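You operate a simulated robot arm through the tools that you are given. There is no shell and no other tool.

The job below is to be done with a simulated two-armed robot. You get a single attempt, and the scene is never put back.

## Task
Empty the cup into the small jug through the funnel.
Fine: cup and funnel go back. Set down upright: measuring cup.

It is judged by the outcome, as a careful person would: the job done as asked, and still so three seconds after it is handed in. It fails if anything else is knocked over, pushed out of place, dropped, spilled or broken.

## Robot
Two 7-joint arms with fingered hands on one trunk that stands fixed in place. Base frame: the origin is at the foot of the trunk, x ahead of it, y to its left, z up; the work surface is at about z = 74. Lengths are in cm, angles in degrees, forces in N, time in s.
The left shoulder is at [6.8, 12.5, 110.4], the right one opposite. With the tool pointing down near the work surface each hand reaches from about 46 to 86 cm from the base axis, measured 20 degrees to its own side. Payload 3.6 kg a hand.
The tool frame of a hand sits at the grasp point between the pads (the TCP): z along the fingers, y along the line on which they close. The tips reach 3.4 cm beyond it. The gripper opens to 11.6 cm; its body begins 4 cm behind the TCP. The gripper is a hand of 5 fingers: y runs from the thumb to the fingers, the wrist lies at [-1.6, -16, -16.4] in the tool frame, and closing takes about 1.5 s.
Orientation is that of the tool frame in the base frame, as a unit quaternion [x, y, z, w]. With the fingers straight down and the wrist toward the robot, the tool's x, y and z point along [0, 1, 0], [1, 0, 0] and [0, 0, -1] of the base frame.

## Interface
- The arms move only by the tool apply_moves. It takes "left_commands", "right_commands" or both (then of equal length, played together; a hand with none holds still); each is a list of rows, each a list of 7 numbers: the gripper command, from -1 (shut) to 1 (fully open), values between in proportion, then the shift along the tool's x, y, z in units of 150 mm (1.0 is 150 mm), then the turn, a rotation vector about the tool's x, y, z in units of 180 degrees (1.0 is 180 degrees). In form: [[claw, x, y, z, wx, wy, wz], ...]. A call has 1 to 20 rows; each row is the pose to reach, as a shift and turn from the pose commanded when the call began, along the tool's axes at that moment. A call with a number of a shift or a turn outside -1 to 1 is refused whole. A row lasts 0.2 s, in which the tool goes at most 5 cm and 8.6 degrees; a call with a longer step from one row to the next is refused whole, and so is a gripper value outside its range. Where a pose cannot be reached the arm comes as near as it can. A force on the tool above 60 N (or 10 N above the force at the start of the call, whichever is more), or a blocked arm, ends the call early, and 0.2 s more pass. The fingers move at their own pace (about 15.3 cm/s each) and stop on an object; they squeeze with about 26 N. The grip force told is the motor's: it shows also when the fingers shut on nothing. Time passes only in rows, and 0.2 s behind the last, so rows that repeat a pose let the fingers close. It gives the time, the measured TCP pose, the force on the tool (base axes), the opening and the grip force at its end, in the units of the frame above (readings bear some noise), with the torque about the TCP (base axes, N m) and any sound that the robot's microphone picked up.
- Cameras (640 x 400 px; columns grow to the right, rows downward): "scene" is now at [16.76, 1.04, 129.66]; the picture's right is [0.11, -0.99, 0.00], its down [-0.39, -0.04, -0.92] and it looks along [0.92, 0.10, -0.39] (base axes); focal length 214 px, centre (320, 200). "left" rides on the left gripper at [-6.9, -13.4, -11] in its tool frame; the picture's right is [-0.77, -0.19, 0.61], its down [0.59, -0.58, 0.57] and it looks along [0.25, 0.80, 0.55] (tool axes); focal length 256 px, centre (320, 200). "right" rides on the right gripper at [6.9, -13.4, -11] in its tool frame; the picture's right is [-0.77, 0.19, -0.61], its down [-0.59, -0.58, 0.56] and it looks along [-0.25, 0.79, 0.55] (tool axes); focal length 256 px, centre (320, 200). There is no depth. A picture from a camera that has moved, and an enlarged one, comes with that camera's place and axes in the base frame and with its lens.
- capture(camera): a new picture of that camera. It takes no simulated time.
- raise_lower(by): moves the trunk up (or, below 0, down) by that many cm; the arms and the scene camera ride with it, the base frame stays. It gives what a move gives, with no picture.
- set_grasp(shape, hand): the hand has 5 fingers and takes this shape, open, in about a second: jaw (thumb against the fingers, like two jaws); tri (thumb and two fingers); tip (a fingertip pinch); poke (one finger out to press); point (the index stretched); flat (the hand flat); cup (the hand cupped); fist (a fist). The gripper value then closes the fingers along that shape, each until it touches; the sizes above hold for jaw. It gives what a move gives, with no picture.
- aim_head(pan, tilt): turns the head with the scene camera to pan (to the left, within 86 degrees either way) and tilt (down, from -29 to 69), counted from straight ahead of the robot (the tilt from the chest, where the trunk bows). It gives what a move gives.
- zoom(camera, box): a new picture of the part [left, top, right, bottom] of that camera's present view, enlarged. It takes no simulated time.
- job_done(): hands the job in; it is judged then, once.

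Nothing tells you positions but the pictures and the camera data. Unless the task says otherwise, let go and move clear before handing in.

The tools are called after "Call:" as name(argument=value, ...) on one line, values as JSON. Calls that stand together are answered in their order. apply_moves: Moves the arms, as the interface text tells. Its arguments: {"type":"object","properties":{"left_commands":{"type":"array","items":{"type":"array","items":{"type":"number"}}},"right_commands":{"type":"array","items":{"type":"array","items":{"type":"number"}}}},"required":[]} The other tools are called the same way: raise_lower (by) moves the trunk up or down; set_grasp (shape, hand) gives the hand a shape; aim_head (pan, tilt) turns the head that bears the scene camera; capture (camera) takes a picture; zoom (camera, box) takes an enlarged picture of a part of a camera's view; job_done () hands the job in.

At the start:

```text
clock: 0.0
left_tool_pos: [51.47, 24.06, 122.03]
left_tool_rot: [0.707, 0.707, 0.0, 0.0]
left_contact_force: [-0.6, 0.2, 0.3]
left_ft_torque: [0.02, -0.03, -0.01]
left_grip_width: 11.58
left_grip_force: 0.0
left_shape: jaw
right_tool_pos: [50.07, -11.47, 128.8]
right_tool_rot: [0.707, 0.707, 0.0, 0.0]
right_contact_force: [0.1, -1.1, 0.5]
right_ft_torque: [-0.07, -0.01, -0.01]
right_grip_width: 11.58
right_grip_force: 0.0
right_shape: jaw
trunk travel left (down, up): [-30.0, 46.2]
head pan, tilt (commanded): [6.1, 22.8]
```

scene: 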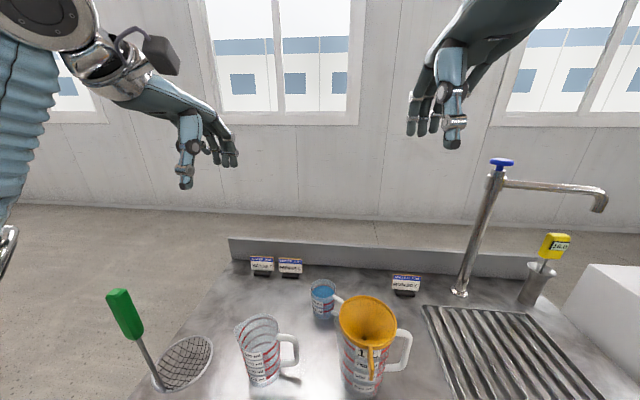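
right: 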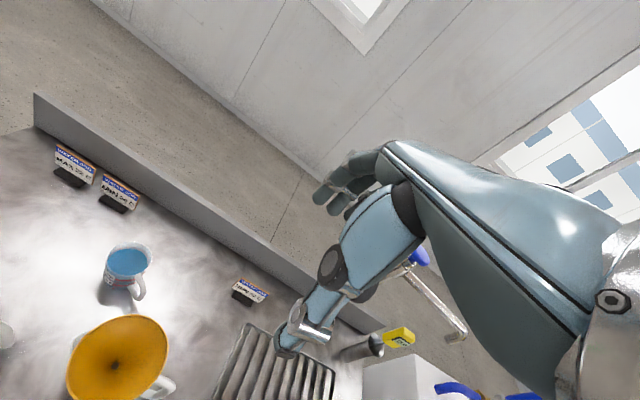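
left: 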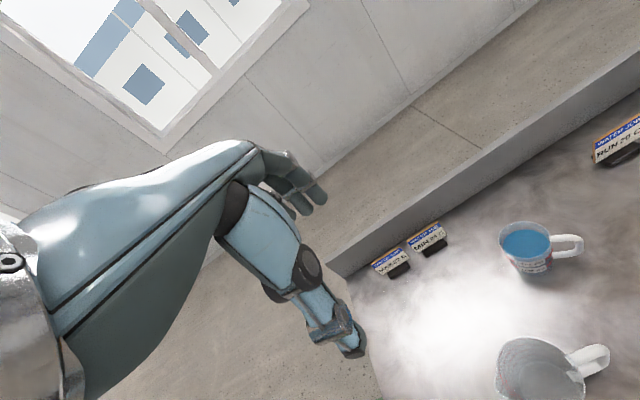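

I see a bench with a small cup of blue liquid, an empty jug (left), a bigger jug with an orange funnel sitting on it, labels, a strainer and a tap. I'll look closer at each before moving anything.

Call:
zoom(camera="scene", box=[220, 240, 440, 400])

Call:
aim_head(pan=2, tilt=45)

Call:
capture(camera="scene")

```text
2.50 times, centred on (330, 320) of scene
camera zoom: at [16.76, 1.04, 129.66], right [0.11, -0.99, 0.0], down [-0.39, -0.04, -0.92], along [0.92, 0.1, -0.39], focal length 536 px, centre (295, -100)
```

zoom: 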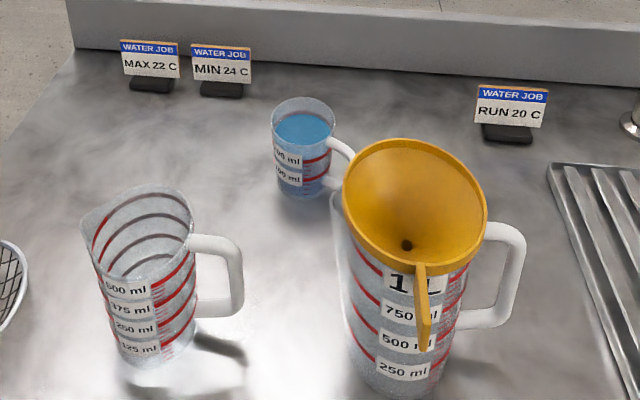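

```text
clock: 0.9
left_tool_pos: [51.83, 24.04, 122.11]
left_tool_rot: [0.707, 0.707, 0.0, 0.0]
left_contact_force: [0.2, 0.7, 0.3]
left_ft_torque: [-0.01, -0.03, 0.0]
left_grip_width: 11.61
left_grip_force: 0.0
left_shape: jaw
right_tool_pos: [50.19, -11.4, 128.86]
right_tool_rot: [0.707, 0.707, 0.0, 0.001]
right_contact_force: [-0.3, -0.1, 0.1]
right_ft_torque: [-0.01, 0.02, 0.0]
right_grip_width: 11.57
right_grip_force: 0.0
right_shape: jaw
trunk travel left (down, up): [-30.0, 46.2]
head pan, tilt (commanded): [2.0, 45.0]
```

```text
taken
camera scene: at [15.68, 0.34, 126.26], right [0.03, -1.0, 0.0], down [-0.71, -0.02, -0.71], along [0.71, 0.02, -0.71], focal length 214 px, centre (320, 200)
```

scene: 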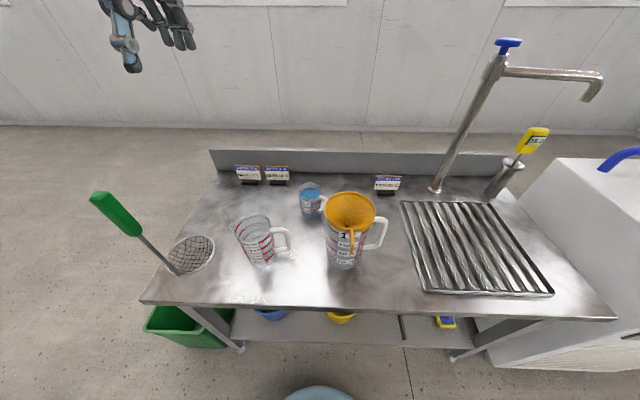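

The funnel sits on the 1 L jug; the small jug is the 500 ml one at left, and the measuring cup holds blue water. I'll zoom in to get measurements.

Call:
zoom(camera="scene", box=[220, 160, 420, 285])

Call:
zoom(camera="scene", box=[220, 200, 320, 280])

Call:
zoom(camera="scene", box=[290, 170, 400, 280])

Call:
zoom(camera="right", box=[0, 200, 240, 400])

Call:
zoom(camera="left", box=[440, 180, 640, 400])

```text
3.20 times, centred on (320, 222) of scene
camera zoom: at [15.68, 0.34, 126.26], right [0.03, -1.0, 0.0], down [-0.71, -0.02, -0.71], along [0.71, 0.02, -0.71], focal length 686 px, centre (320, 128)
```

zoom: 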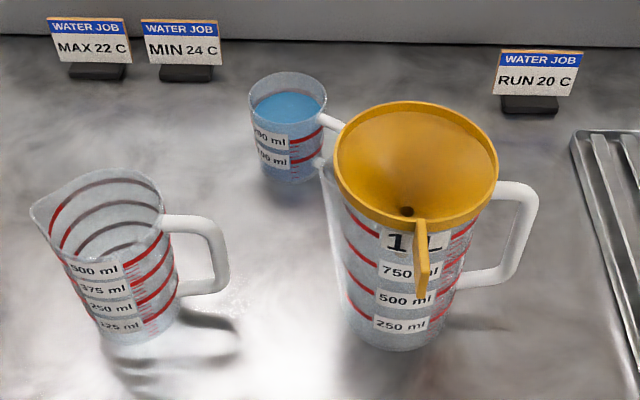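

```text
5.00 times, centred on (270, 240) of scene
camera zoom: at [15.68, 0.34, 126.26], right [0.03, -1.0, 0.0], down [-0.71, -0.02, -0.71], along [0.71, 0.02, -0.71], focal length 1072 px, centre (570, 0)
```

zoom: 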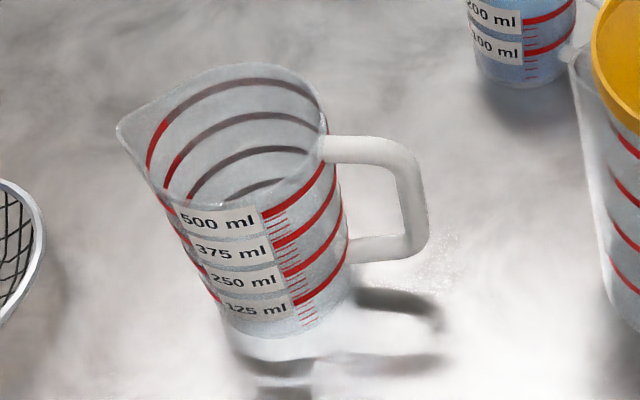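

```text
3.64 times, centred on (345, 225) of scene
camera zoom: at [15.68, 0.34, 126.26], right [0.03, -1.0, 0.0], down [-0.71, -0.02, -0.71], along [0.71, 0.02, -0.71], focal length 780 px, centre (229, 109)
```

zoom: 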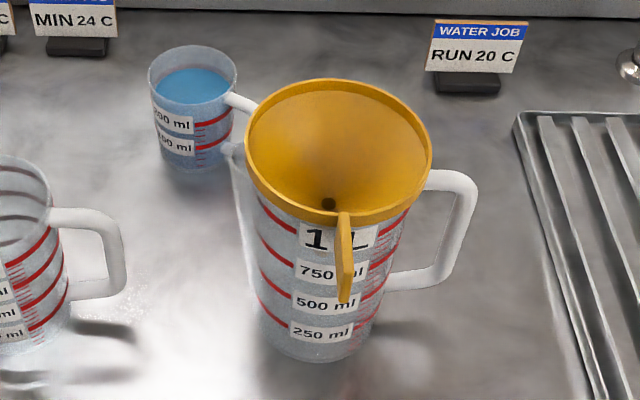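

```text
2.00 times, centred on (120, 300) of right
camera zoom: at [36.72, -4.46, 139.95], right [0.19, -0.77, 0.61], down [-0.58, -0.59, -0.56], along [0.79, -0.25, -0.55], focal length 512 px, centre (720, 0)
```

zoom: 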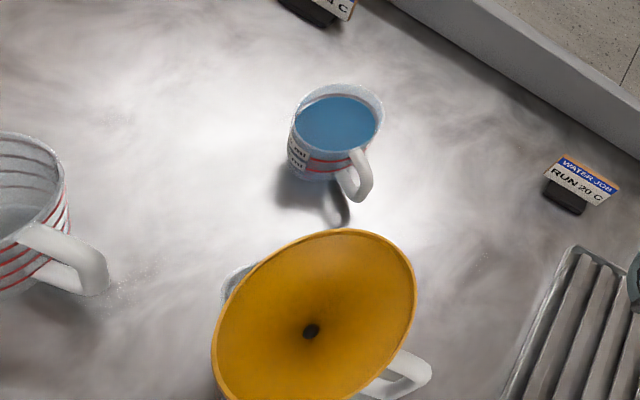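

```text
1.82 times, centred on (540, 290) of left
camera zoom: at [38.22, 17.17, 133.04], right [-0.19, -0.77, -0.61], down [-0.58, 0.59, -0.56], along [0.79, 0.25, -0.56], focal length 465 px, centre (-80, 36)
```

zoom: 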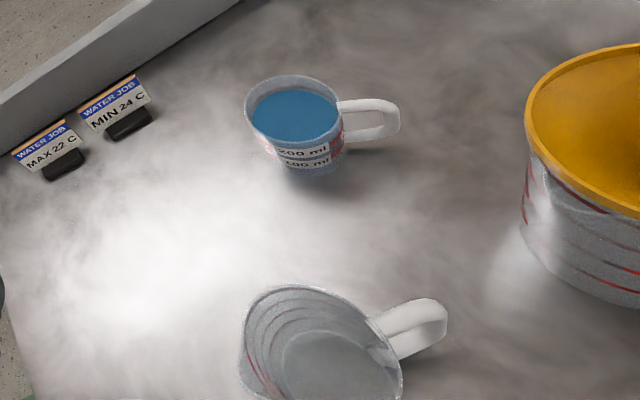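

The cup (about 62, 5), the 1 L jug with funnel (about 45.5, -5) and the small jug (about 44, 16) are located roughly. I'll tilt the head further down for a steeper view and take zooms of each to refine sizes.

Call:
aim_head(pan=10, tilt=60)

Call:
zoom(camera="scene", box=[240, 70, 440, 195])

Call:
capture(camera="scene")

```text
clock: 1.6
left_tool_pos: [51.7, 24.05, 121.97]
left_tool_rot: [0.708, 0.707, 0.0, 0.0]
left_contact_force: [1.0, -0.1, -0.1]
left_ft_torque: [-0.01, -0.01, -0.04]
left_grip_width: 11.58
left_grip_force: 0.1
left_shape: jaw
right_tool_pos: [50.07, -11.31, 128.9]
right_tool_rot: [0.707, 0.707, 0.0, 0.001]
right_contact_force: [-0.5, 0.2, 0.7]
right_ft_torque: [0.03, -0.03, -0.01]
right_grip_width: 11.59
right_grip_force: 0.1
right_shape: jaw
trunk travel left (down, up): [-30.0, 46.2]
head pan, tilt (commanded): [10.0, 60.0]
```

```text
3.20 times, centred on (340, 132) of scene
camera zoom: at [14.12, 1.21, 124.31], right [0.17, -0.98, 0.0], down [-0.85, -0.15, -0.5], along [0.49, 0.09, -0.87], focal length 686 px, centre (256, 416)
```

zoom: 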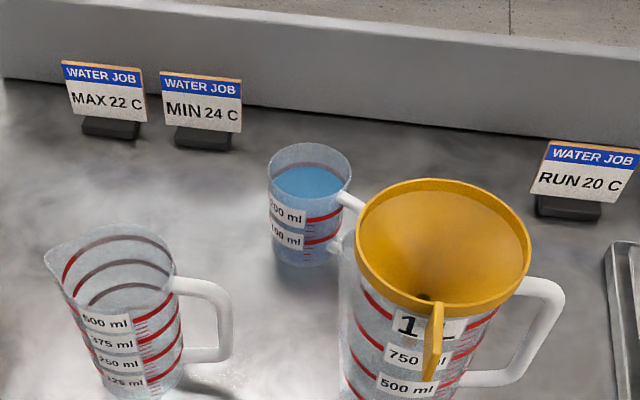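

```text
taken
camera scene: at [14.12, 1.21, 124.31], right [0.17, -0.98, 0.0], down [-0.85, -0.15, -0.5], along [0.49, 0.09, -0.87], focal length 214 px, centre (320, 200)
```

scene: 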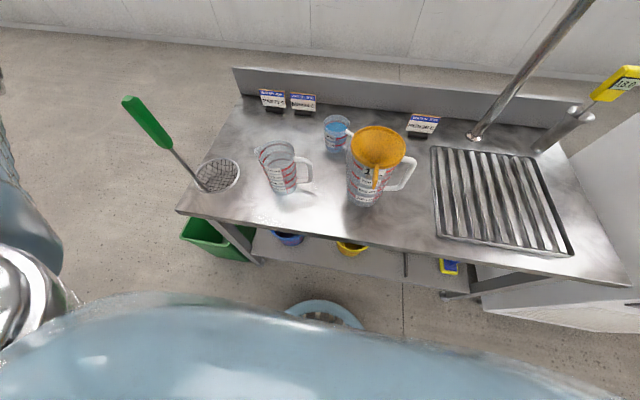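

I'm studying the funnel and its fin-like handle more closely, as I'll need to pick how to hold it.

Call:
zoom(camera="scene", box=[340, 115, 425, 210])

Call:
zoom(camera="scene", box=[250, 135, 320, 200])

Call:
zoom(camera="scene", box=[315, 105, 360, 160])

Call:
zoom(camera="right", box=[40, 280, 200, 400])

```text
4.21 times, centred on (382, 162) of scene
camera zoom: at [14.12, 1.21, 124.31], right [0.17, -0.98, 0.0], down [-0.85, -0.15, -0.5], along [0.49, 0.09, -0.87], focal length 903 px, centre (57, 358)
```

zoom: 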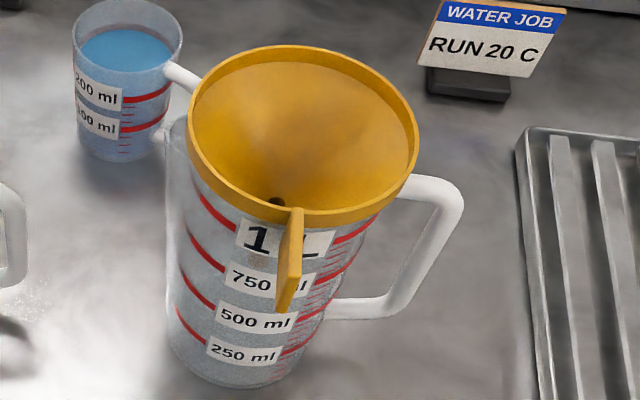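

```text
6.15 times, centred on (285, 168) of scene
camera zoom: at [14.12, 1.21, 124.31], right [0.17, -0.98, 0.0], down [-0.85, -0.15, -0.5], along [0.49, 0.09, -0.87], focal length 1320 px, centre (535, 400)
```

zoom: 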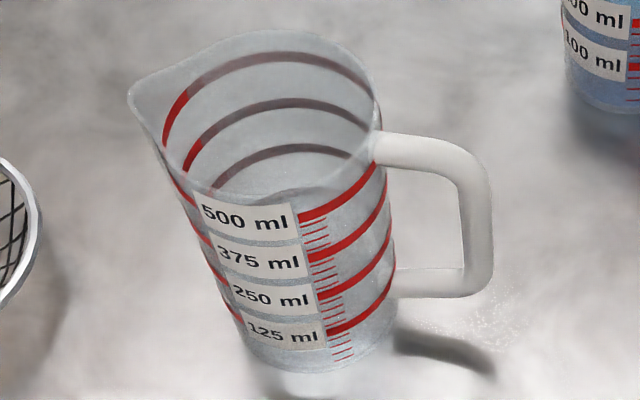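

```text
7.27 times, centred on (338, 132) of scene
camera zoom: at [14.12, 1.21, 124.31], right [0.17, -0.98, 0.0], down [-0.85, -0.15, -0.5], along [0.49, 0.09, -0.87], focal length 1560 px, centre (193, 691)
```

zoom: 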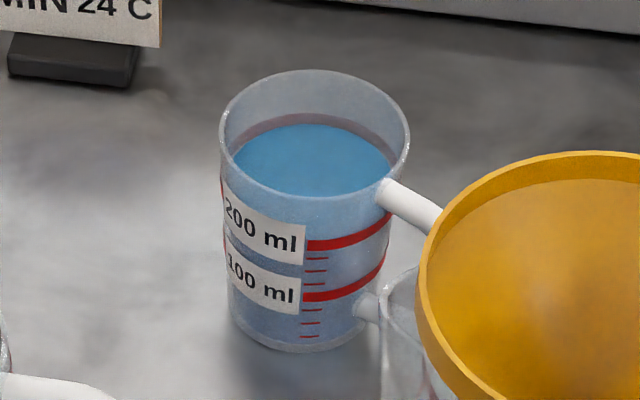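

```text
3.33 times, centred on (120, 340) of right
camera zoom: at [36.72, -4.46, 139.96], right [0.19, -0.77, 0.61], down [-0.58, -0.59, -0.56], along [0.79, -0.25, -0.55], focal length 853 px, centre (987, -267)
```

zoom: 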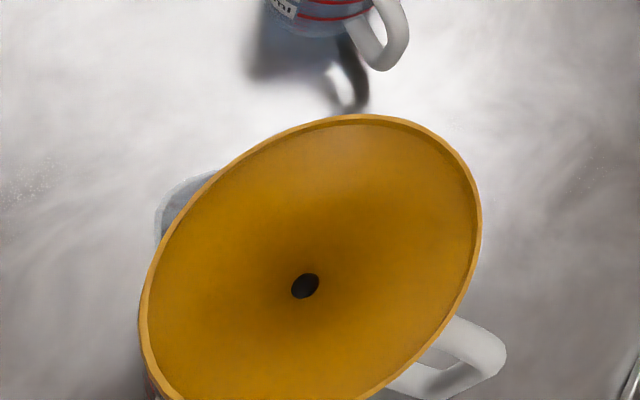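

The funnel's rim centre is near (46.4, -4.8, 92.4), with a tab handle sticking out toward me. I'll bring the right hand to the near-right side at a safe height, turned so its camera sees the tab from the side.

Call:
apply_moves(right_commands=[[1, -0.05, -0.07, 0.08, 0, 0, -0.042], [1, -0.1, -0.14, 0.16, 0, 0, -0.084], [1, -0.15, -0.21, 0.24, 0, 0, -0.126], [1, -0.2, -0.28, 0.32, 0, 0, -0.168], [1, -0.25, -0.35, 0.4, 0, 0, -0.21], [1, -0.3, -0.42, 0.48, 0, 0, -0.252], [1, -0.35, -0.49, 0.56, 0, 0, -0.294], [1, -0.4, -0.56, 0.64, 0, 0, -0.336], [1, -0.45, -0.63, 0.72, 0, 0, -0.378], [1, -0.5, -0.7, 0.8, 0, 0, -0.42], [1, -0.5, -0.8, 0.9, 0, 0, -0.462], [1, -0.5, -0.87, 1.0, 0, 0, -0.5]])

Call:
capture(camera="right")

Call:
capture(camera="scene")

```text
clock: 4.2
left_tool_pos: [51.64, 24.12, 122.02]
left_tool_rot: [0.707, 0.707, -0.001, -0.001]
left_contact_force: [0.1, -0.1, 0.1]
left_ft_torque: [-0.01, -0.02, -0.01]
left_grip_width: 11.58
left_grip_force: 0.0
left_shape: jaw
right_tool_pos: [37.16, -18.93, 113.95]
right_tool_rot: [-0.001, 1.0, 0.0, -0.001]
right_contact_force: [-0.5, 0.5, -0.1]
right_ft_torque: [-0.06, 0.01, -0.04]
right_grip_width: 11.6
right_grip_force: 0.0
right_shape: jaw
trunk travel left (down, up): [-30.0, 46.2]
head pan, tilt (commanded): [10.0, 60.0]
```

```text
taken
camera right: at [30.26, -32.36, 124.9], right [0.77, 0.19, 0.61], down [0.59, -0.57, -0.57], along [0.24, 0.8, -0.55], focal length 256 px, centre (320, 200)
```

right: 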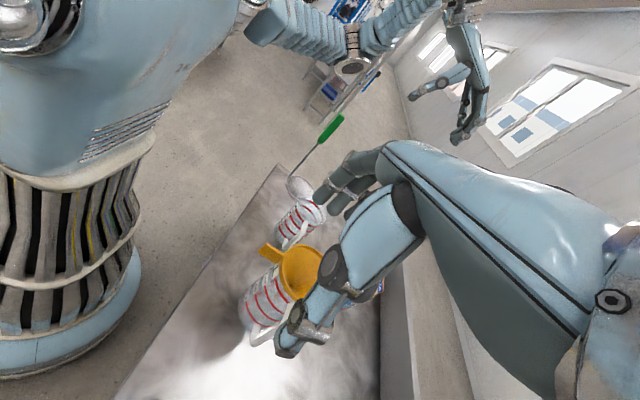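

```text
taken
camera scene: at [14.13, 1.2, 124.3], right [0.17, -0.98, 0.0], down [-0.85, -0.15, -0.5], along [0.49, 0.09, -0.87], focal length 214 px, centre (320, 200)
```

scene: 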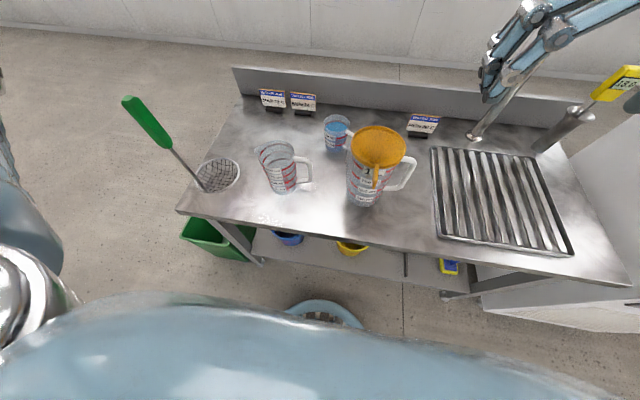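

The hand reached that pose, and the tab handle is visible from the side. Zooming in on it.

Call:
zoom(camera="right", box=[220, 220, 340, 350])

Call:
zoom(camera="right", box=[220, 170, 340, 260])

```text
3.08 times, centred on (280, 285) of right
camera zoom: at [30.26, -32.36, 124.9], right [0.77, 0.19, 0.61], down [0.59, -0.57, -0.57], along [0.24, 0.8, -0.55], focal length 788 px, centre (443, -62)
```

zoom: 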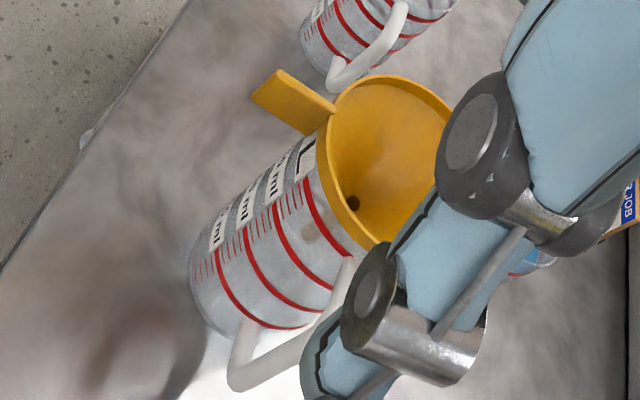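

```text
4.44 times, centred on (280, 215) of right
camera zoom: at [30.26, -32.36, 124.9], right [0.77, 0.19, 0.61], down [0.59, -0.57, -0.57], along [0.24, 0.8, -0.55], focal length 1138 px, centre (498, 133)
```

zoom: 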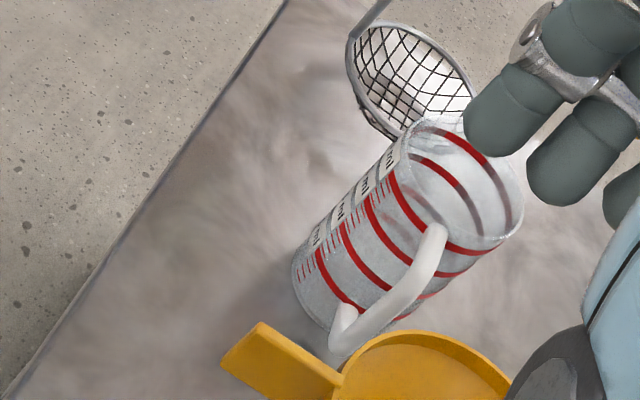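

The tab is a vertical plate, roughly x 38–41.8, z 89.6–92.7 at y ≈ -5, thin along y. A thumb-and-two-finger pinch suits it; I'll try the "tri" shape up here and look at the hand.

Call:
set_grasp(shape="tri", hand="right")

Call:
aim_head(pan=-10, tilt=30)

Call:
capture(camera="scene")

Call:
capture(camera="right")

```text
clock: 5.1
left_tool_pos: [51.66, 24.06, 122.1]
left_tool_rot: [0.706, 0.708, -0.001, 0.0]
left_contact_force: [0.0, 0.5, -0.2]
left_ft_torque: [0.04, 0.03, 0.0]
left_grip_width: 11.6
left_grip_force: 0.1
left_shape: jaw
right_tool_pos: [37.19, -18.98, 113.8]
right_tool_rot: [0.0, 1.0, 0.001, 0.0]
right_contact_force: [0.2, 0.1, 0.2]
right_ft_torque: [0.04, 0.0, -0.01]
right_grip_width: 11.58
right_grip_force: 0.0
right_shape: tri
trunk travel left (down, up): [-30.0, 46.2]
head pan, tilt (commanded): [10.0, 60.0]
```

```text
clock: 6.1
left_tool_pos: [51.69, 24.06, 122.11]
left_tool_rot: [0.707, 0.707, 0.0, 0.0]
left_contact_force: [-0.4, -0.1, 0.2]
left_ft_torque: [0.0, -0.02, 0.02]
left_grip_width: 11.57
left_grip_force: 0.1
left_shape: jaw
right_tool_pos: [37.12, -18.94, 113.92]
right_tool_rot: [0.001, 1.0, 0.0, 0.001]
right_contact_force: [-0.3, 0.5, -0.7]
right_ft_torque: [0.02, 0.0, -0.01]
right_grip_width: 11.61
right_grip_force: 0.2
right_shape: tri
trunk travel left (down, up): [-30.0, 46.2]
head pan, tilt (commanded): [-10.0, 30.0]
```

```text
taken
camera scene: at [16.45, -1.52, 128.51], right [-0.17, -0.98, 0.0], down [-0.49, 0.09, -0.87], along [0.85, -0.15, -0.5], focal length 214 px, centre (320, 200)
```

scene: 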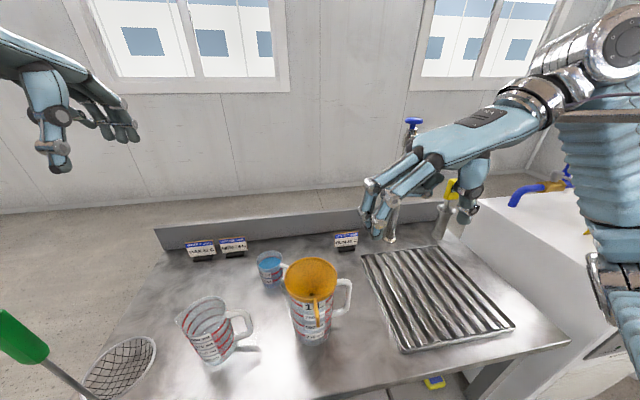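

```text
taken
camera right: at [30.24, -32.32, 124.93], right [0.77, 0.19, 0.61], down [0.59, -0.58, -0.57], along [0.25, 0.8, -0.55], focal length 256 px, centre (320, 200)
```

right: 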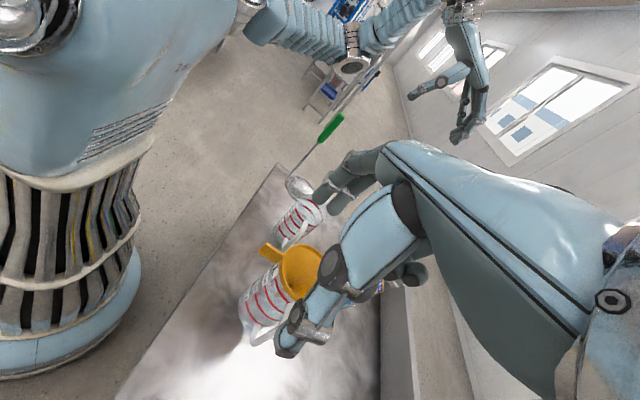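

Tri is set. I'll zoom onto the right hand to see which fingers are curled and where the tips sit.

Call:
zoom(camera="scene", box=[350, 90, 500, 250])

Call:
apply_moves(right_commands=[[-0.4, 0, 0, 0, 0, 0, 0], [-0.4, 0, 0, 0, 0, 0, 0], [-0.4, 0, 0, 0, 0, 0, 0], [-0.4, 0, 0, 0, 0, 0, 0], [-0.4, 0, 0, 0, 0, 0, 0]])

Call:
zoom(camera="scene", box=[350, 90, 500, 250])

Call:
zoom(camera="right", box=[240, 120, 480, 380])

```text
2.50 times, centred on (425, 170) of scene
camera zoom: at [16.45, -1.52, 128.51], right [-0.17, -0.98, 0.0], down [-0.49, 0.09, -0.87], along [0.85, -0.15, -0.5], focal length 536 px, centre (58, 275)
```

zoom: 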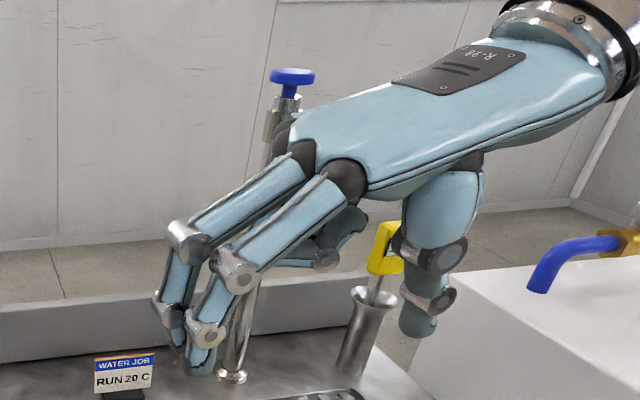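

```text
clock: 7.3
left_tool_pos: [51.56, 24.12, 122.19]
left_tool_rot: [0.707, 0.707, 0.0, 0.0]
left_contact_force: [0.3, 0.0, 0.2]
left_ft_torque: [-0.02, 0.0, -0.02]
left_grip_width: 11.55
left_grip_force: 0.1
left_shape: jaw
right_tool_pos: [37.23, -18.93, 113.87]
right_tool_rot: [0.0, 1.0, 0.001, 0.0]
right_contact_force: [-0.1, 0.3, 0.2]
right_ft_torque: [-0.02, 0.04, 0.02]
right_grip_width: 3.5
right_grip_force: 0.2
right_shape: tri
trunk travel left (down, up): [-30.0, 46.2]
head pan, tilt (commanded): [-10.0, 30.0]
```

```text
2.50 times, centred on (425, 170) of scene
camera zoom: at [16.45, -1.53, 128.52], right [-0.17, -0.98, 0.0], down [-0.49, 0.09, -0.87], along [0.85, -0.15, -0.5], focal length 536 px, centre (58, 275)
```

zoom: 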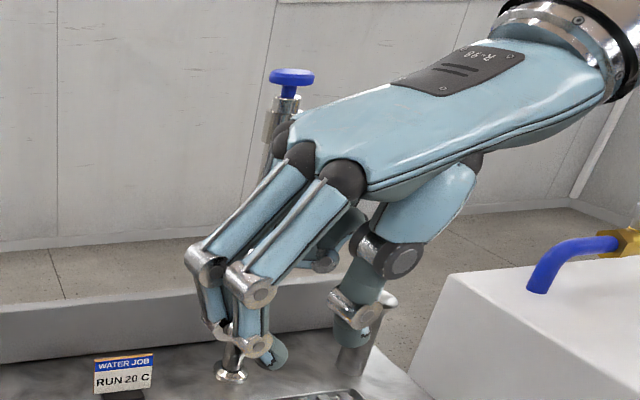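

```text
1.54 times, centred on (360, 250) of right
camera zoom: at [30.24, -32.32, 124.92], right [0.77, 0.19, 0.61], down [0.59, -0.58, -0.57], along [0.25, 0.8, -0.55], focal length 394 px, centre (258, 123)
```

zoom: 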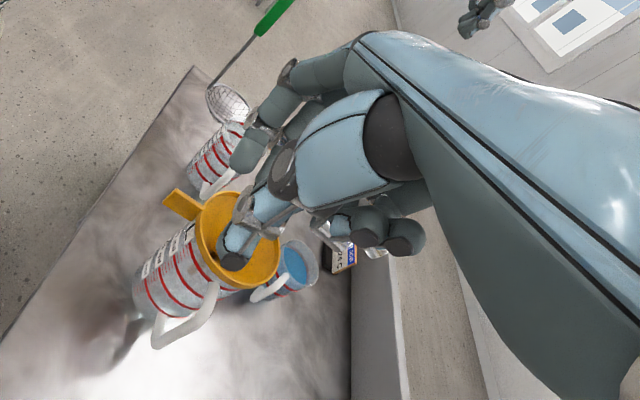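

The index and middle fingers pinch against the thumb while the ring and little fingers stay curled, which suits the tab. Before touching anything I'll test, high in the air, whether the right hand reaches over the small jug in this orientation.

Call:
apply_moves(right_commands=[[-0.3, 0, 0.25, 0, 0, 0, 0], [-0.3, 0, 0.5, 0, 0, 0, 0], [-0.3, 0, 0.75, 0, 0, 0, 0], [-0.3, 0, 1.0, 0, 0, 0, 0]])

Call:
apply_moves(right_commands=[[-0.3, 0, 0.25, 0, 0, 0, 0], [-0.3, 0, 0.5, 0, 0, 0, 0], [-0.3, 0, 0.75, 0, 0, 0, 0], [-0.3, 0, 1.0, 0, 0, 0, 0]])

Call:
apply_moves(right_commands=[[-0.3, 0, 0.2, 0.2, 0, 0, 0], [-0.3, 0, 0.36, 0.4, 0, 0, 0], [-0.3, 0, 0.36, 0.5, 0, 0, 0], [-0.3, 0, 0.36, 0.5, 0, 0, 0]])

Call:
capture(camera="scene")

Call:
capture(camera="right")

Call:
capture(camera="left")

```text
clock: 8.3
left_tool_pos: [51.66, 24.24, 121.95]
left_tool_rot: [0.707, 0.708, -0.002, 0.0]
left_contact_force: [-1.0, -0.1, -0.2]
left_ft_torque: [0.01, 0.0, -0.02]
left_grip_width: 11.58
left_grip_force: 0.0
left_shape: jaw
right_tool_pos: [36.91, -3.71, 114.05]
right_tool_rot: [-0.001, 1.0, 0.0, 0.0]
right_contact_force: [-0.4, 0.4, -0.2]
right_ft_torque: [0.04, 0.01, 0.0]
right_grip_width: 4.02
right_grip_force: 0.0
right_shape: tri
trunk travel left (down, up): [-30.0, 46.2]
head pan, tilt (commanded): [-10.0, 30.0]
```

```text
clock: 9.3
left_tool_pos: [51.65, 24.16, 121.95]
left_tool_rot: [0.706, 0.708, 0.0, 0.0]
left_contact_force: [-1.0, -0.2, 0.7]
left_ft_torque: [-0.03, 0.0, 0.0]
left_grip_width: 11.59
left_grip_force: 0.0
left_shape: jaw
right_tool_pos: [37.1, 11.52, 114.13]
right_tool_rot: [0.0, 1.0, -0.001, -0.001]
right_contact_force: [0.2, 0.3, 0.1]
right_ft_torque: [0.01, -0.03, 0.0]
right_grip_width: 4.0
right_grip_force: 0.0
right_shape: tri
trunk travel left (down, up): [-30.0, 46.2]
head pan, tilt (commanded): [-10.0, 30.0]
```

```text
clock: 10.3
left_tool_pos: [51.76, 24.15, 122.21]
left_tool_rot: [0.708, 0.707, -0.001, 0.0]
left_contact_force: [1.0, 0.0, -0.4]
left_ft_torque: [0.0, 0.03, 0.0]
left_grip_width: 11.63
left_grip_force: 0.0
left_shape: jaw
right_tool_pos: [36.84, 16.84, 106.53]
right_tool_rot: [0.0, 1.0, -0.001, 0.0]
right_contact_force: [0.3, 0.6, 0.1]
right_ft_torque: [0.0, -0.01, 0.01]
right_grip_width: 4.05
right_grip_force: 0.1
right_shape: tri
trunk travel left (down, up): [-30.0, 46.2]
head pan, tilt (commanded): [-10.0, 30.0]
```

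```text
taken
camera scene: at [16.47, -1.46, 128.52], right [-0.17, -0.98, 0.0], down [-0.49, 0.09, -0.87], along [0.85, -0.15, -0.5], focal length 214 px, centre (320, 200)
```

scene: 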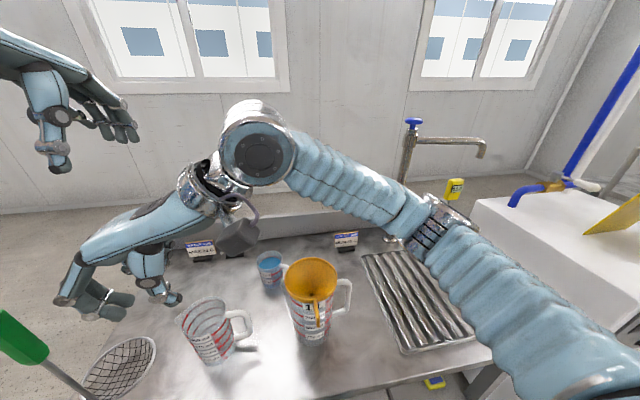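

```text
taken
camera right: at [29.89, 3.46, 117.56], right [0.77, 0.19, 0.61], down [0.59, -0.58, -0.57], along [0.25, 0.79, -0.55], focal length 256 px, centre (320, 200)
```

right: 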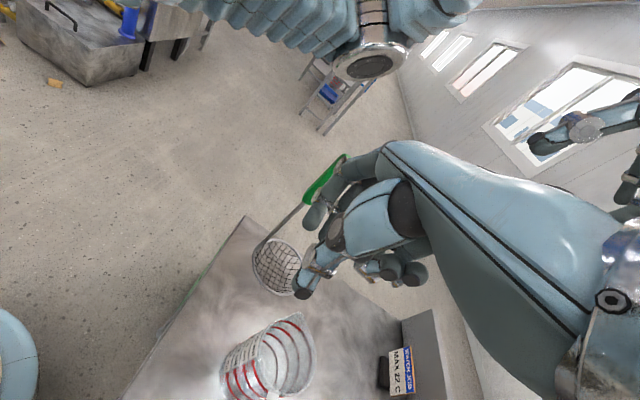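

```text
taken
camera left: at [38.24, 17.22, 133.03], right [-0.19, -0.77, -0.61], down [-0.58, 0.59, -0.57], along [0.79, 0.25, -0.56], focal length 256 px, centre (320, 200)
```

left: 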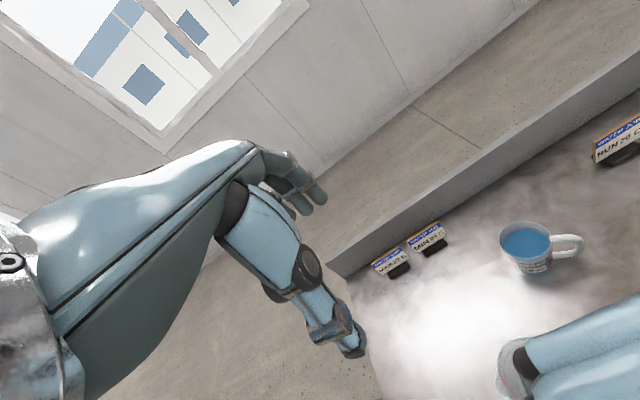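

The right arm reaches it comfortably. I'll raise the trunk 10 cm for more clearance above the jugs, then go to a spot above the funnel's tab.

Call:
raise_lower(by=10)

Call:
apply_moves(right_commands=[[-0.2, 0, -0.25, 0, 0, 0, 0], [-0.2, 0, -0.5, 0, 0, 0, 0], [-0.2, 0, -0.75, 0, 0, 0, 0], [-0.2, 0, -1.0, 0, 0, 0, 0]])

Call:
aim_head(pan=-8, tilt=52)

Call:
capture(camera="scene")

```text
clock: 11.6
left_tool_pos: [51.69, 24.06, 132.09]
left_tool_rot: [0.707, 0.707, 0.0, 0.0]
left_contact_force: [-0.1, -0.2, 0.1]
left_ft_torque: [-0.03, 0.02, -0.02]
left_grip_width: 11.6
left_grip_force: 0.0
left_shape: jaw
right_tool_pos: [36.99, 16.54, 116.3]
right_tool_rot: [0.0, 1.0, 0.0, -0.002]
right_contact_force: [0.5, 0.3, -0.7]
right_ft_torque: [-0.01, 0.01, 0.03]
right_grip_width: 4.07
right_grip_force: 0.1
right_shape: tri
trunk travel left (down, up): [-40.0, 36.2]
head pan, tilt (commanded): [-10.0, 30.0]
```

```text
clock: 12.6
left_tool_pos: [51.63, 23.81, 132.1]
left_tool_rot: [0.707, 0.708, 0.0, 0.0]
left_contact_force: [0.1, -0.7, -0.3]
left_ft_torque: [0.0, 0.0, 0.04]
left_grip_width: 11.58
left_grip_force: 0.0
left_shape: jaw
right_tool_pos: [37.31, 1.64, 116.56]
right_tool_rot: [0.0, 1.0, 0.0, 0.0]
right_contact_force: [-0.3, -0.3, 0.3]
right_ft_torque: [-0.01, -0.01, -0.02]
right_grip_width: 4.62
right_grip_force: 0.1
right_shape: tri
trunk travel left (down, up): [-40.0, 36.2]
head pan, tilt (commanded): [-10.0, 30.0]
```

```text
clock: 13.5
left_tool_pos: [51.58, 24.06, 132.03]
left_tool_rot: [0.708, 0.706, -0.001, 0.0]
left_contact_force: [-0.5, 0.7, 0.5]
left_ft_torque: [0.01, -0.02, 0.03]
left_grip_width: 11.59
left_grip_force: 0.1
left_shape: jaw
right_tool_pos: [37.34, 1.88, 116.53]
right_tool_rot: [0.0, 1.0, 0.0, 0.0]
right_contact_force: [0.0, 0.4, 0.9]
right_ft_torque: [0.0, 0.01, -0.02]
right_grip_width: 4.58
right_grip_force: 0.0
right_shape: tri
trunk travel left (down, up): [-40.0, 36.2]
head pan, tilt (commanded): [-8.0, 52.0]
```

```text
taken
camera scene: at [11.71, -1.0, 135.47], right [-0.14, -0.99, 0.0], down [-0.78, 0.11, -0.62], along [0.61, -0.09, -0.79], focal length 214 px, centre (320, 200)
```

scene: 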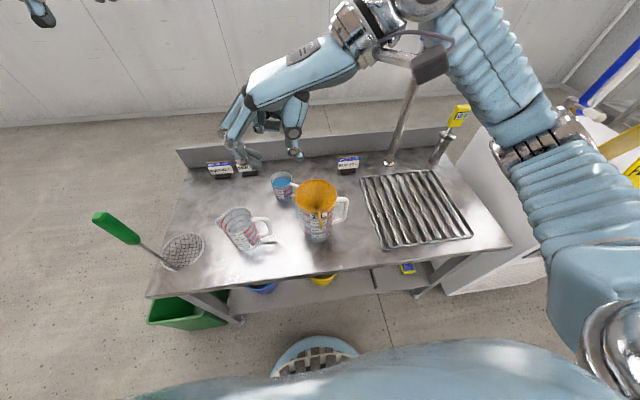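

Clear view from higher up. I'll zoom on the funnel and other objects to refine positions with this new camera position.

Call:
zoom(camera="scene", box=[270, 165, 370, 250])

Call:
zoom(camera="scene", box=[200, 190, 290, 260])

Call:
zoom(camera="right", box=[160, 150, 420, 400])

```text
4.71 times, centred on (320, 208) of scene
camera zoom: at [11.71, -1.0, 135.47], right [-0.14, -0.99, 0.0], down [-0.78, 0.11, -0.62], along [0.61, -0.09, -0.79], focal length 1009 px, centre (320, 165)
```

zoom: 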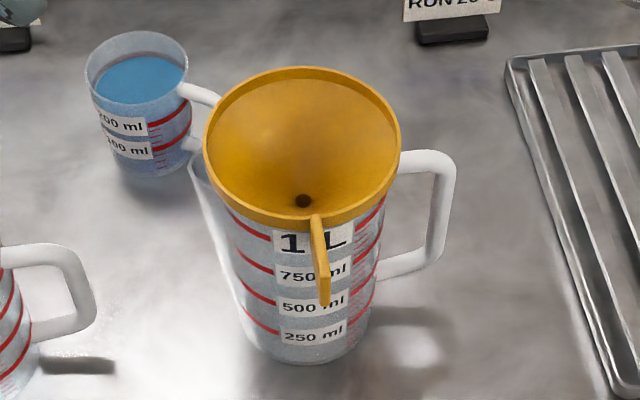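

```text
5.71 times, centred on (245, 225) of scene
camera zoom: at [11.71, -1.0, 135.47], right [-0.14, -0.99, 0.0], down [-0.78, 0.11, -0.62], along [0.61, -0.09, -0.79], focal length 1226 px, centre (749, 57)
```

zoom: 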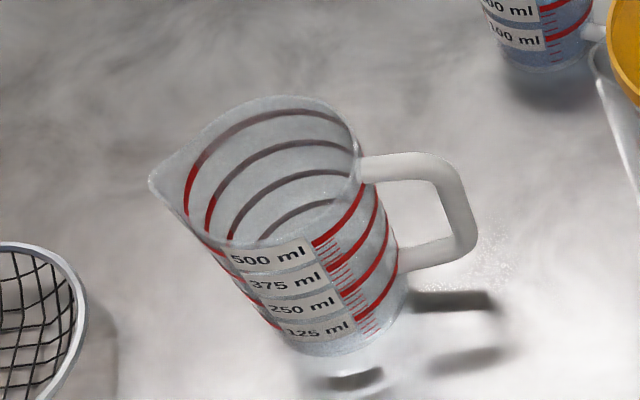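

```text
1.60 times, centred on (290, 275) of right
camera zoom: at [30.39, -11.58, 127.59], right [0.77, 0.19, 0.61], down [0.59, -0.58, -0.57], along [0.25, 0.8, -0.55], focal length 410 px, centre (368, 80)
```

zoom: 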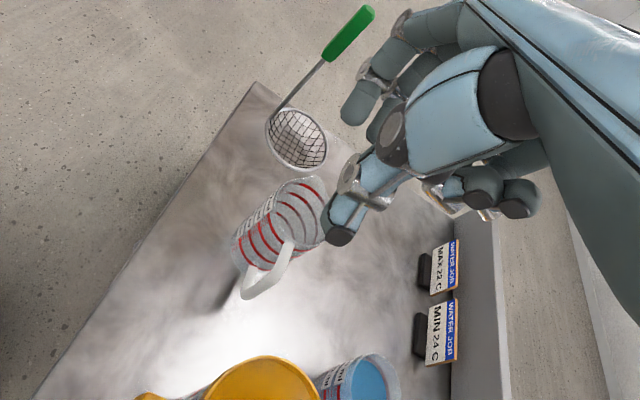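

The tab sits at y ≈ -4.9, x 38.1–41.7, z 89.6–92.6. I'll go to a point about 9 cm above it and check alignment.

Call:
apply_moves(right_commands=[[-0.2, -0.05, -0.2, 0.2, 0, 0, 0], [-0.2, -0.1, -0.44, 0.4, 0, 0, 0], [-0.2, -0.133, -0.44, 0.7, 0, 0, 0], [-0.2, -0.133, -0.44, 1.0, 0, 0, 0], [-0.2, -0.133, -0.44, 1.0, 0, 0, 0], [-0.2, -0.133, -0.44, 1.0, 0, 0, 0]])

Call:
zoom(camera="scene", box=[240, 120, 400, 250])

Call:
zoom(camera="right", box=[160, 150, 420, 400])

Call:
capture(camera="left")

```text
clock: 14.9
left_tool_pos: [51.7, 24.13, 132.05]
left_tool_rot: [0.707, 0.707, -0.001, -0.001]
left_contact_force: [0.9, 0.2, -0.2]
left_ft_torque: [0.0, 0.0, 0.0]
left_grip_width: 11.6
left_grip_force: 0.1
left_shape: jaw
right_tool_pos: [39.12, -4.96, 101.55]
right_tool_rot: [0.0, 1.0, 0.0, 0.0]
right_contact_force: [0.3, 0.3, -0.6]
right_ft_torque: [0.03, 0.04, 0.01]
right_grip_width: 4.62
right_grip_force: 0.1
right_shape: tri
trunk travel left (down, up): [-40.0, 36.2]
head pan, tilt (commanded): [-8.0, 52.0]
```

```text
3.08 times, centred on (320, 185) of scene
camera zoom: at [11.7, -1.01, 135.46], right [-0.14, -0.99, 0.0], down [-0.78, 0.11, -0.62], along [0.61, -0.09, -0.79], focal length 660 px, centre (320, 246)
```

zoom: 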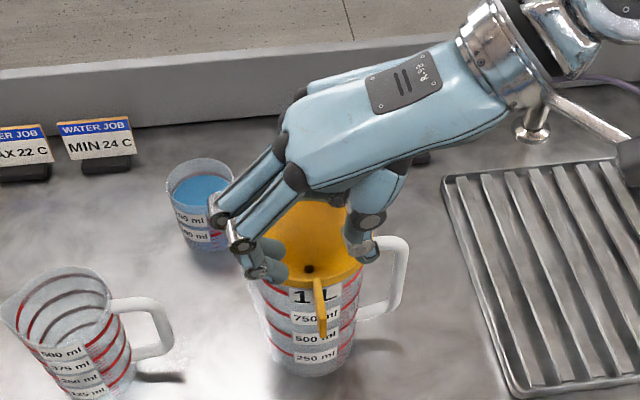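

```text
1.60 times, centred on (290, 275) of right
camera zoom: at [32.13, -18.37, 112.72], right [0.77, 0.19, 0.61], down [0.59, -0.58, -0.57], along [0.25, 0.8, -0.55], focal length 410 px, centre (368, 80)
```

zoom: 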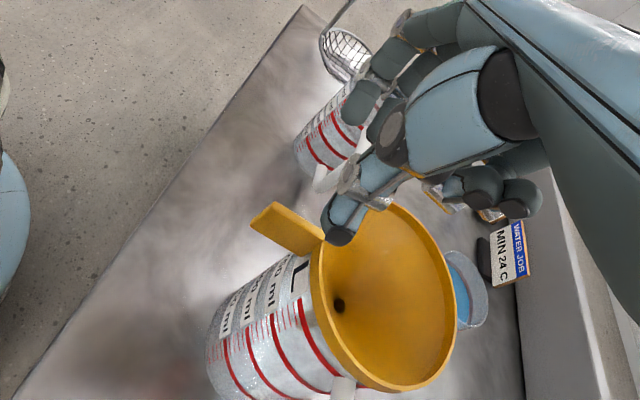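

```text
taken
camera left: at [38.21, 17.14, 143.05], right [-0.19, -0.77, -0.61], down [-0.58, 0.59, -0.56], along [0.79, 0.25, -0.55], focal length 256 px, centre (320, 200)
```

left: 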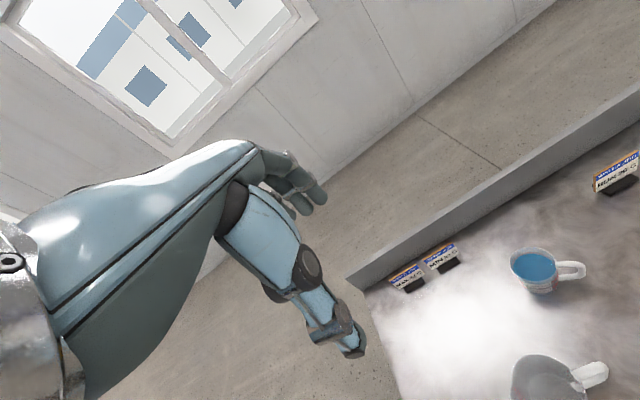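

The fingers are aligned with the tab, one side each. Descending part way and checking clearance of the curled fingers to the funnel rim.

Call:
apply_moves(right_commands=[[-0.2, 0, 0, 0.15, 0, 0, 0], [-0.2, 0, 0, 0.3, 0, 0, 0], [-0.2, 0, 0, 0.4, 0, 0, 0], [-0.2, 0, 0, 0.4, 0, 0, 0]])

Call:
zoom(camera="scene", box=[270, 140, 370, 230])

Call:
zoom(camera="right", box=[220, 150, 460, 330])

```text
clock: 15.9
left_tool_pos: [51.57, 24.19, 132.08]
left_tool_rot: [0.707, 0.707, 0.0, -0.001]
left_contact_force: [-0.5, -0.2, -0.2]
left_ft_torque: [-0.01, 0.01, 0.03]
left_grip_width: 11.58
left_grip_force: 0.1
left_shape: jaw
right_tool_pos: [39.05, -5.24, 95.54]
right_tool_rot: [0.0, 1.0, 0.0, 0.0]
right_contact_force: [-0.2, 0.6, 0.4]
right_ft_torque: [-0.01, 0.01, 0.01]
right_grip_width: 4.63
right_grip_force: 0.1
right_shape: tri
trunk travel left (down, up): [-40.0, 36.2]
head pan, tilt (commanded): [-8.0, 52.0]
```

```text
4.44 times, centred on (320, 185) of scene
camera zoom: at [11.71, -0.98, 135.46], right [-0.14, -0.99, 0.0], down [-0.78, 0.11, -0.62], along [0.61, -0.09, -0.79], focal length 953 px, centre (320, 267)
```

zoom: 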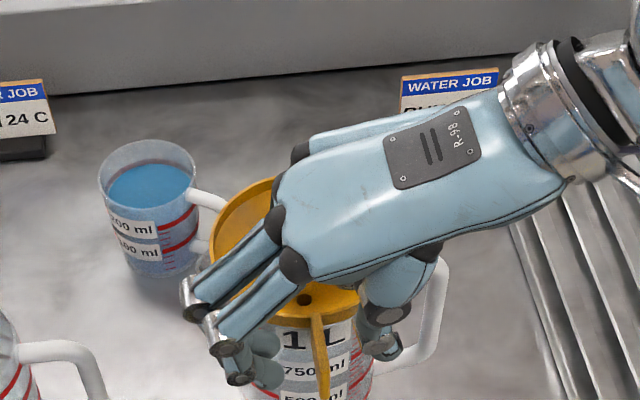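

```text
2.22 times, centred on (340, 240) of right
camera zoom: at [32.12, -18.61, 106.44], right [0.77, 0.19, 0.61], down [0.59, -0.58, -0.57], along [0.25, 0.8, -0.55], focal length 569 px, centre (276, 111)
```

zoom: 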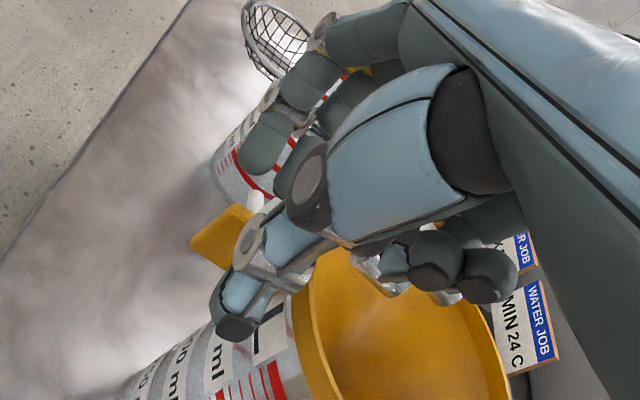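

Tab is between thumb and fingers, and the curled fingers still have room above the funnel. Lowering another ~2 cm and checking.

Call:
apply_moves(right_commands=[[-0.2, 0, 0.01, 0.05, 0, 0, 0], [-0.2, 0, 0.01, 0.1, 0, 0, 0], [-0.2, 0, 0.01, 0.14, 0, 0, 0], [-0.2, 0, 0.01, 0.14, 0, 0, 0]])

Call:
zoom(camera="right", box=[220, 150, 460, 330])

Call:
zoom(camera="scene", box=[290, 170, 360, 230])

```text
clock: 16.9
left_tool_pos: [51.64, 24.02, 132.08]
left_tool_rot: [0.707, 0.707, 0.0, -0.001]
left_contact_force: [0.6, -0.8, 0.4]
left_ft_torque: [0.02, 0.04, 0.0]
left_grip_width: 11.58
left_grip_force: 0.1
left_shape: jaw
right_tool_pos: [39.1, -4.96, 93.35]
right_tool_rot: [0.0, 1.0, 0.0, -0.001]
right_contact_force: [0.4, -0.8, 1.0]
right_ft_torque: [-0.02, -0.01, 0.0]
right_grip_width: 4.61
right_grip_force: 0.0
right_shape: tri
trunk travel left (down, up): [-40.0, 36.2]
head pan, tilt (commanded): [-8.0, 52.0]
```

```text
2.22 times, centred on (340, 240) of right
camera zoom: at [32.21, -18.32, 104.43], right [0.77, 0.19, 0.61], down [0.59, -0.58, -0.57], along [0.25, 0.8, -0.55], focal length 569 px, centre (276, 111)
```

zoom: 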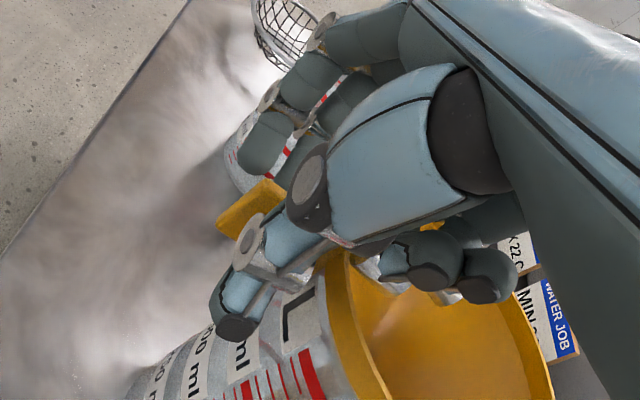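

```text
6.67 times, centred on (325, 200) of scene
camera zoom: at [11.71, -0.99, 135.46], right [-0.14, -0.99, 0.0], down [-0.78, 0.11, -0.62], along [0.61, -0.09, -0.79], focal length 1430 px, centre (287, 200)
```

zoom: 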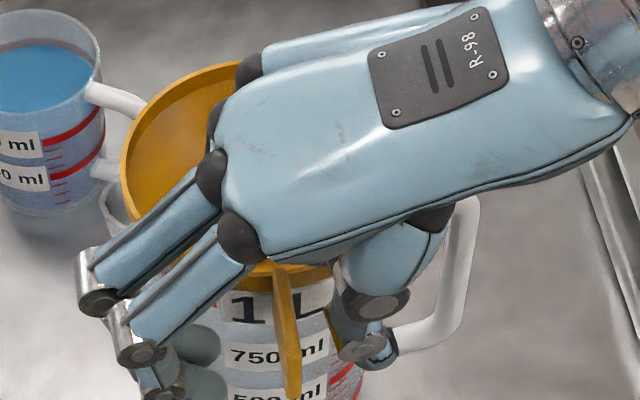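

Still clear of contact. Lowering the last centimetre and closing on the tab gently.

Call:
apply_moves(right_commands=[[-0.2, 0, 0, 0.04, 0, 0, 0], [-0.2, 0, 0, 0.075, 0, 0, 0], [-0.2, 0, 0, 0.075, 0, 0, 0], [-0.4, 0, 0, 0.075, 0, 0, 0], [-0.5, 0, 0, 0.075, 0, 0, 0], [-0.6, 0, 0, 0.075, 0, 0, 0], [-0.7, 0, 0, 0.075, 0, 0, 0], [-0.8, 0, 0, 0.075, 0, 0, 0], [-0.9, 0, 0, 0.075, 0, 0, 0], [-1, 0, 0, 0.075, 0, 0, 0], [-1, 0, 0, 0.075, 0, 0, 0], [-1, 0, 0, 0.075, 0, 0, 0]])

Call:
zoom(camera="right", box=[220, 150, 460, 330])

Call:
zoom(camera="scene", box=[270, 160, 370, 250])

```text
clock: 19.5
left_tool_pos: [51.63, 24.06, 132.03]
left_tool_rot: [0.707, 0.707, 0.0, -0.001]
left_contact_force: [-0.2, 0.1, -0.6]
left_ft_torque: [-0.02, -0.02, -0.02]
left_grip_width: 11.59
left_grip_force: 0.0
left_shape: jaw
right_tool_pos: [39.05, -4.8, 92.3]
right_tool_rot: [0.0, 1.0, 0.0, 0.0]
right_contact_force: [0.1, 0.2, 3.0]
right_ft_torque: [0.0, -0.1, 0.04]
right_grip_width: 0.02
right_grip_force: 25.8
right_shape: tri
trunk travel left (down, up): [-40.0, 36.2]
head pan, tilt (commanded): [-8.0, 52.0]
```

```text
2.22 times, centred on (340, 240) of right
camera zoom: at [32.12, -18.32, 103.35], right [0.77, 0.19, 0.61], down [0.59, -0.58, -0.57], along [0.25, 0.8, -0.55], focal length 569 px, centre (276, 111)
```

zoom: 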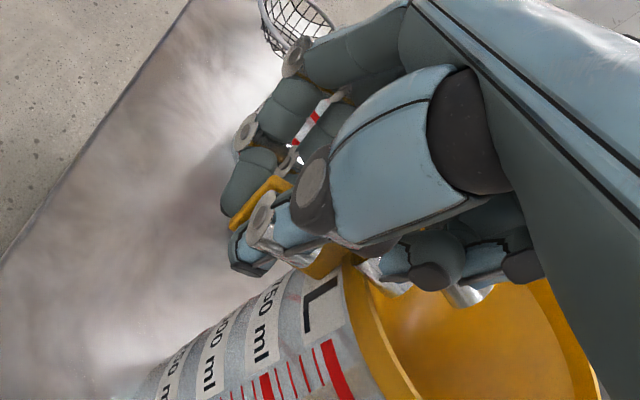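

```text
4.44 times, centred on (320, 205) of scene
camera zoom: at [11.69, -0.98, 135.47], right [-0.14, -0.99, 0.0], down [-0.78, 0.11, -0.62], along [0.61, -0.09, -0.79], focal length 953 px, centre (320, 178)
```

zoom: 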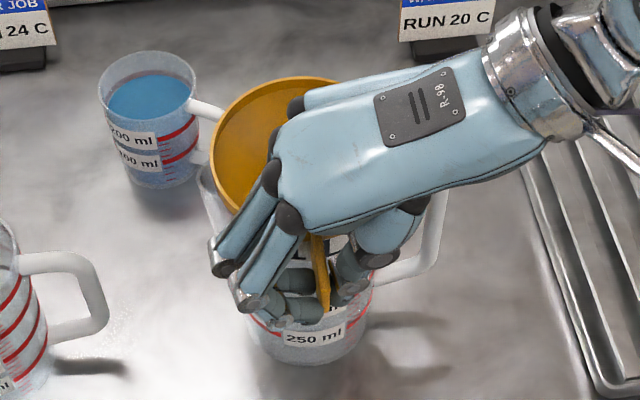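

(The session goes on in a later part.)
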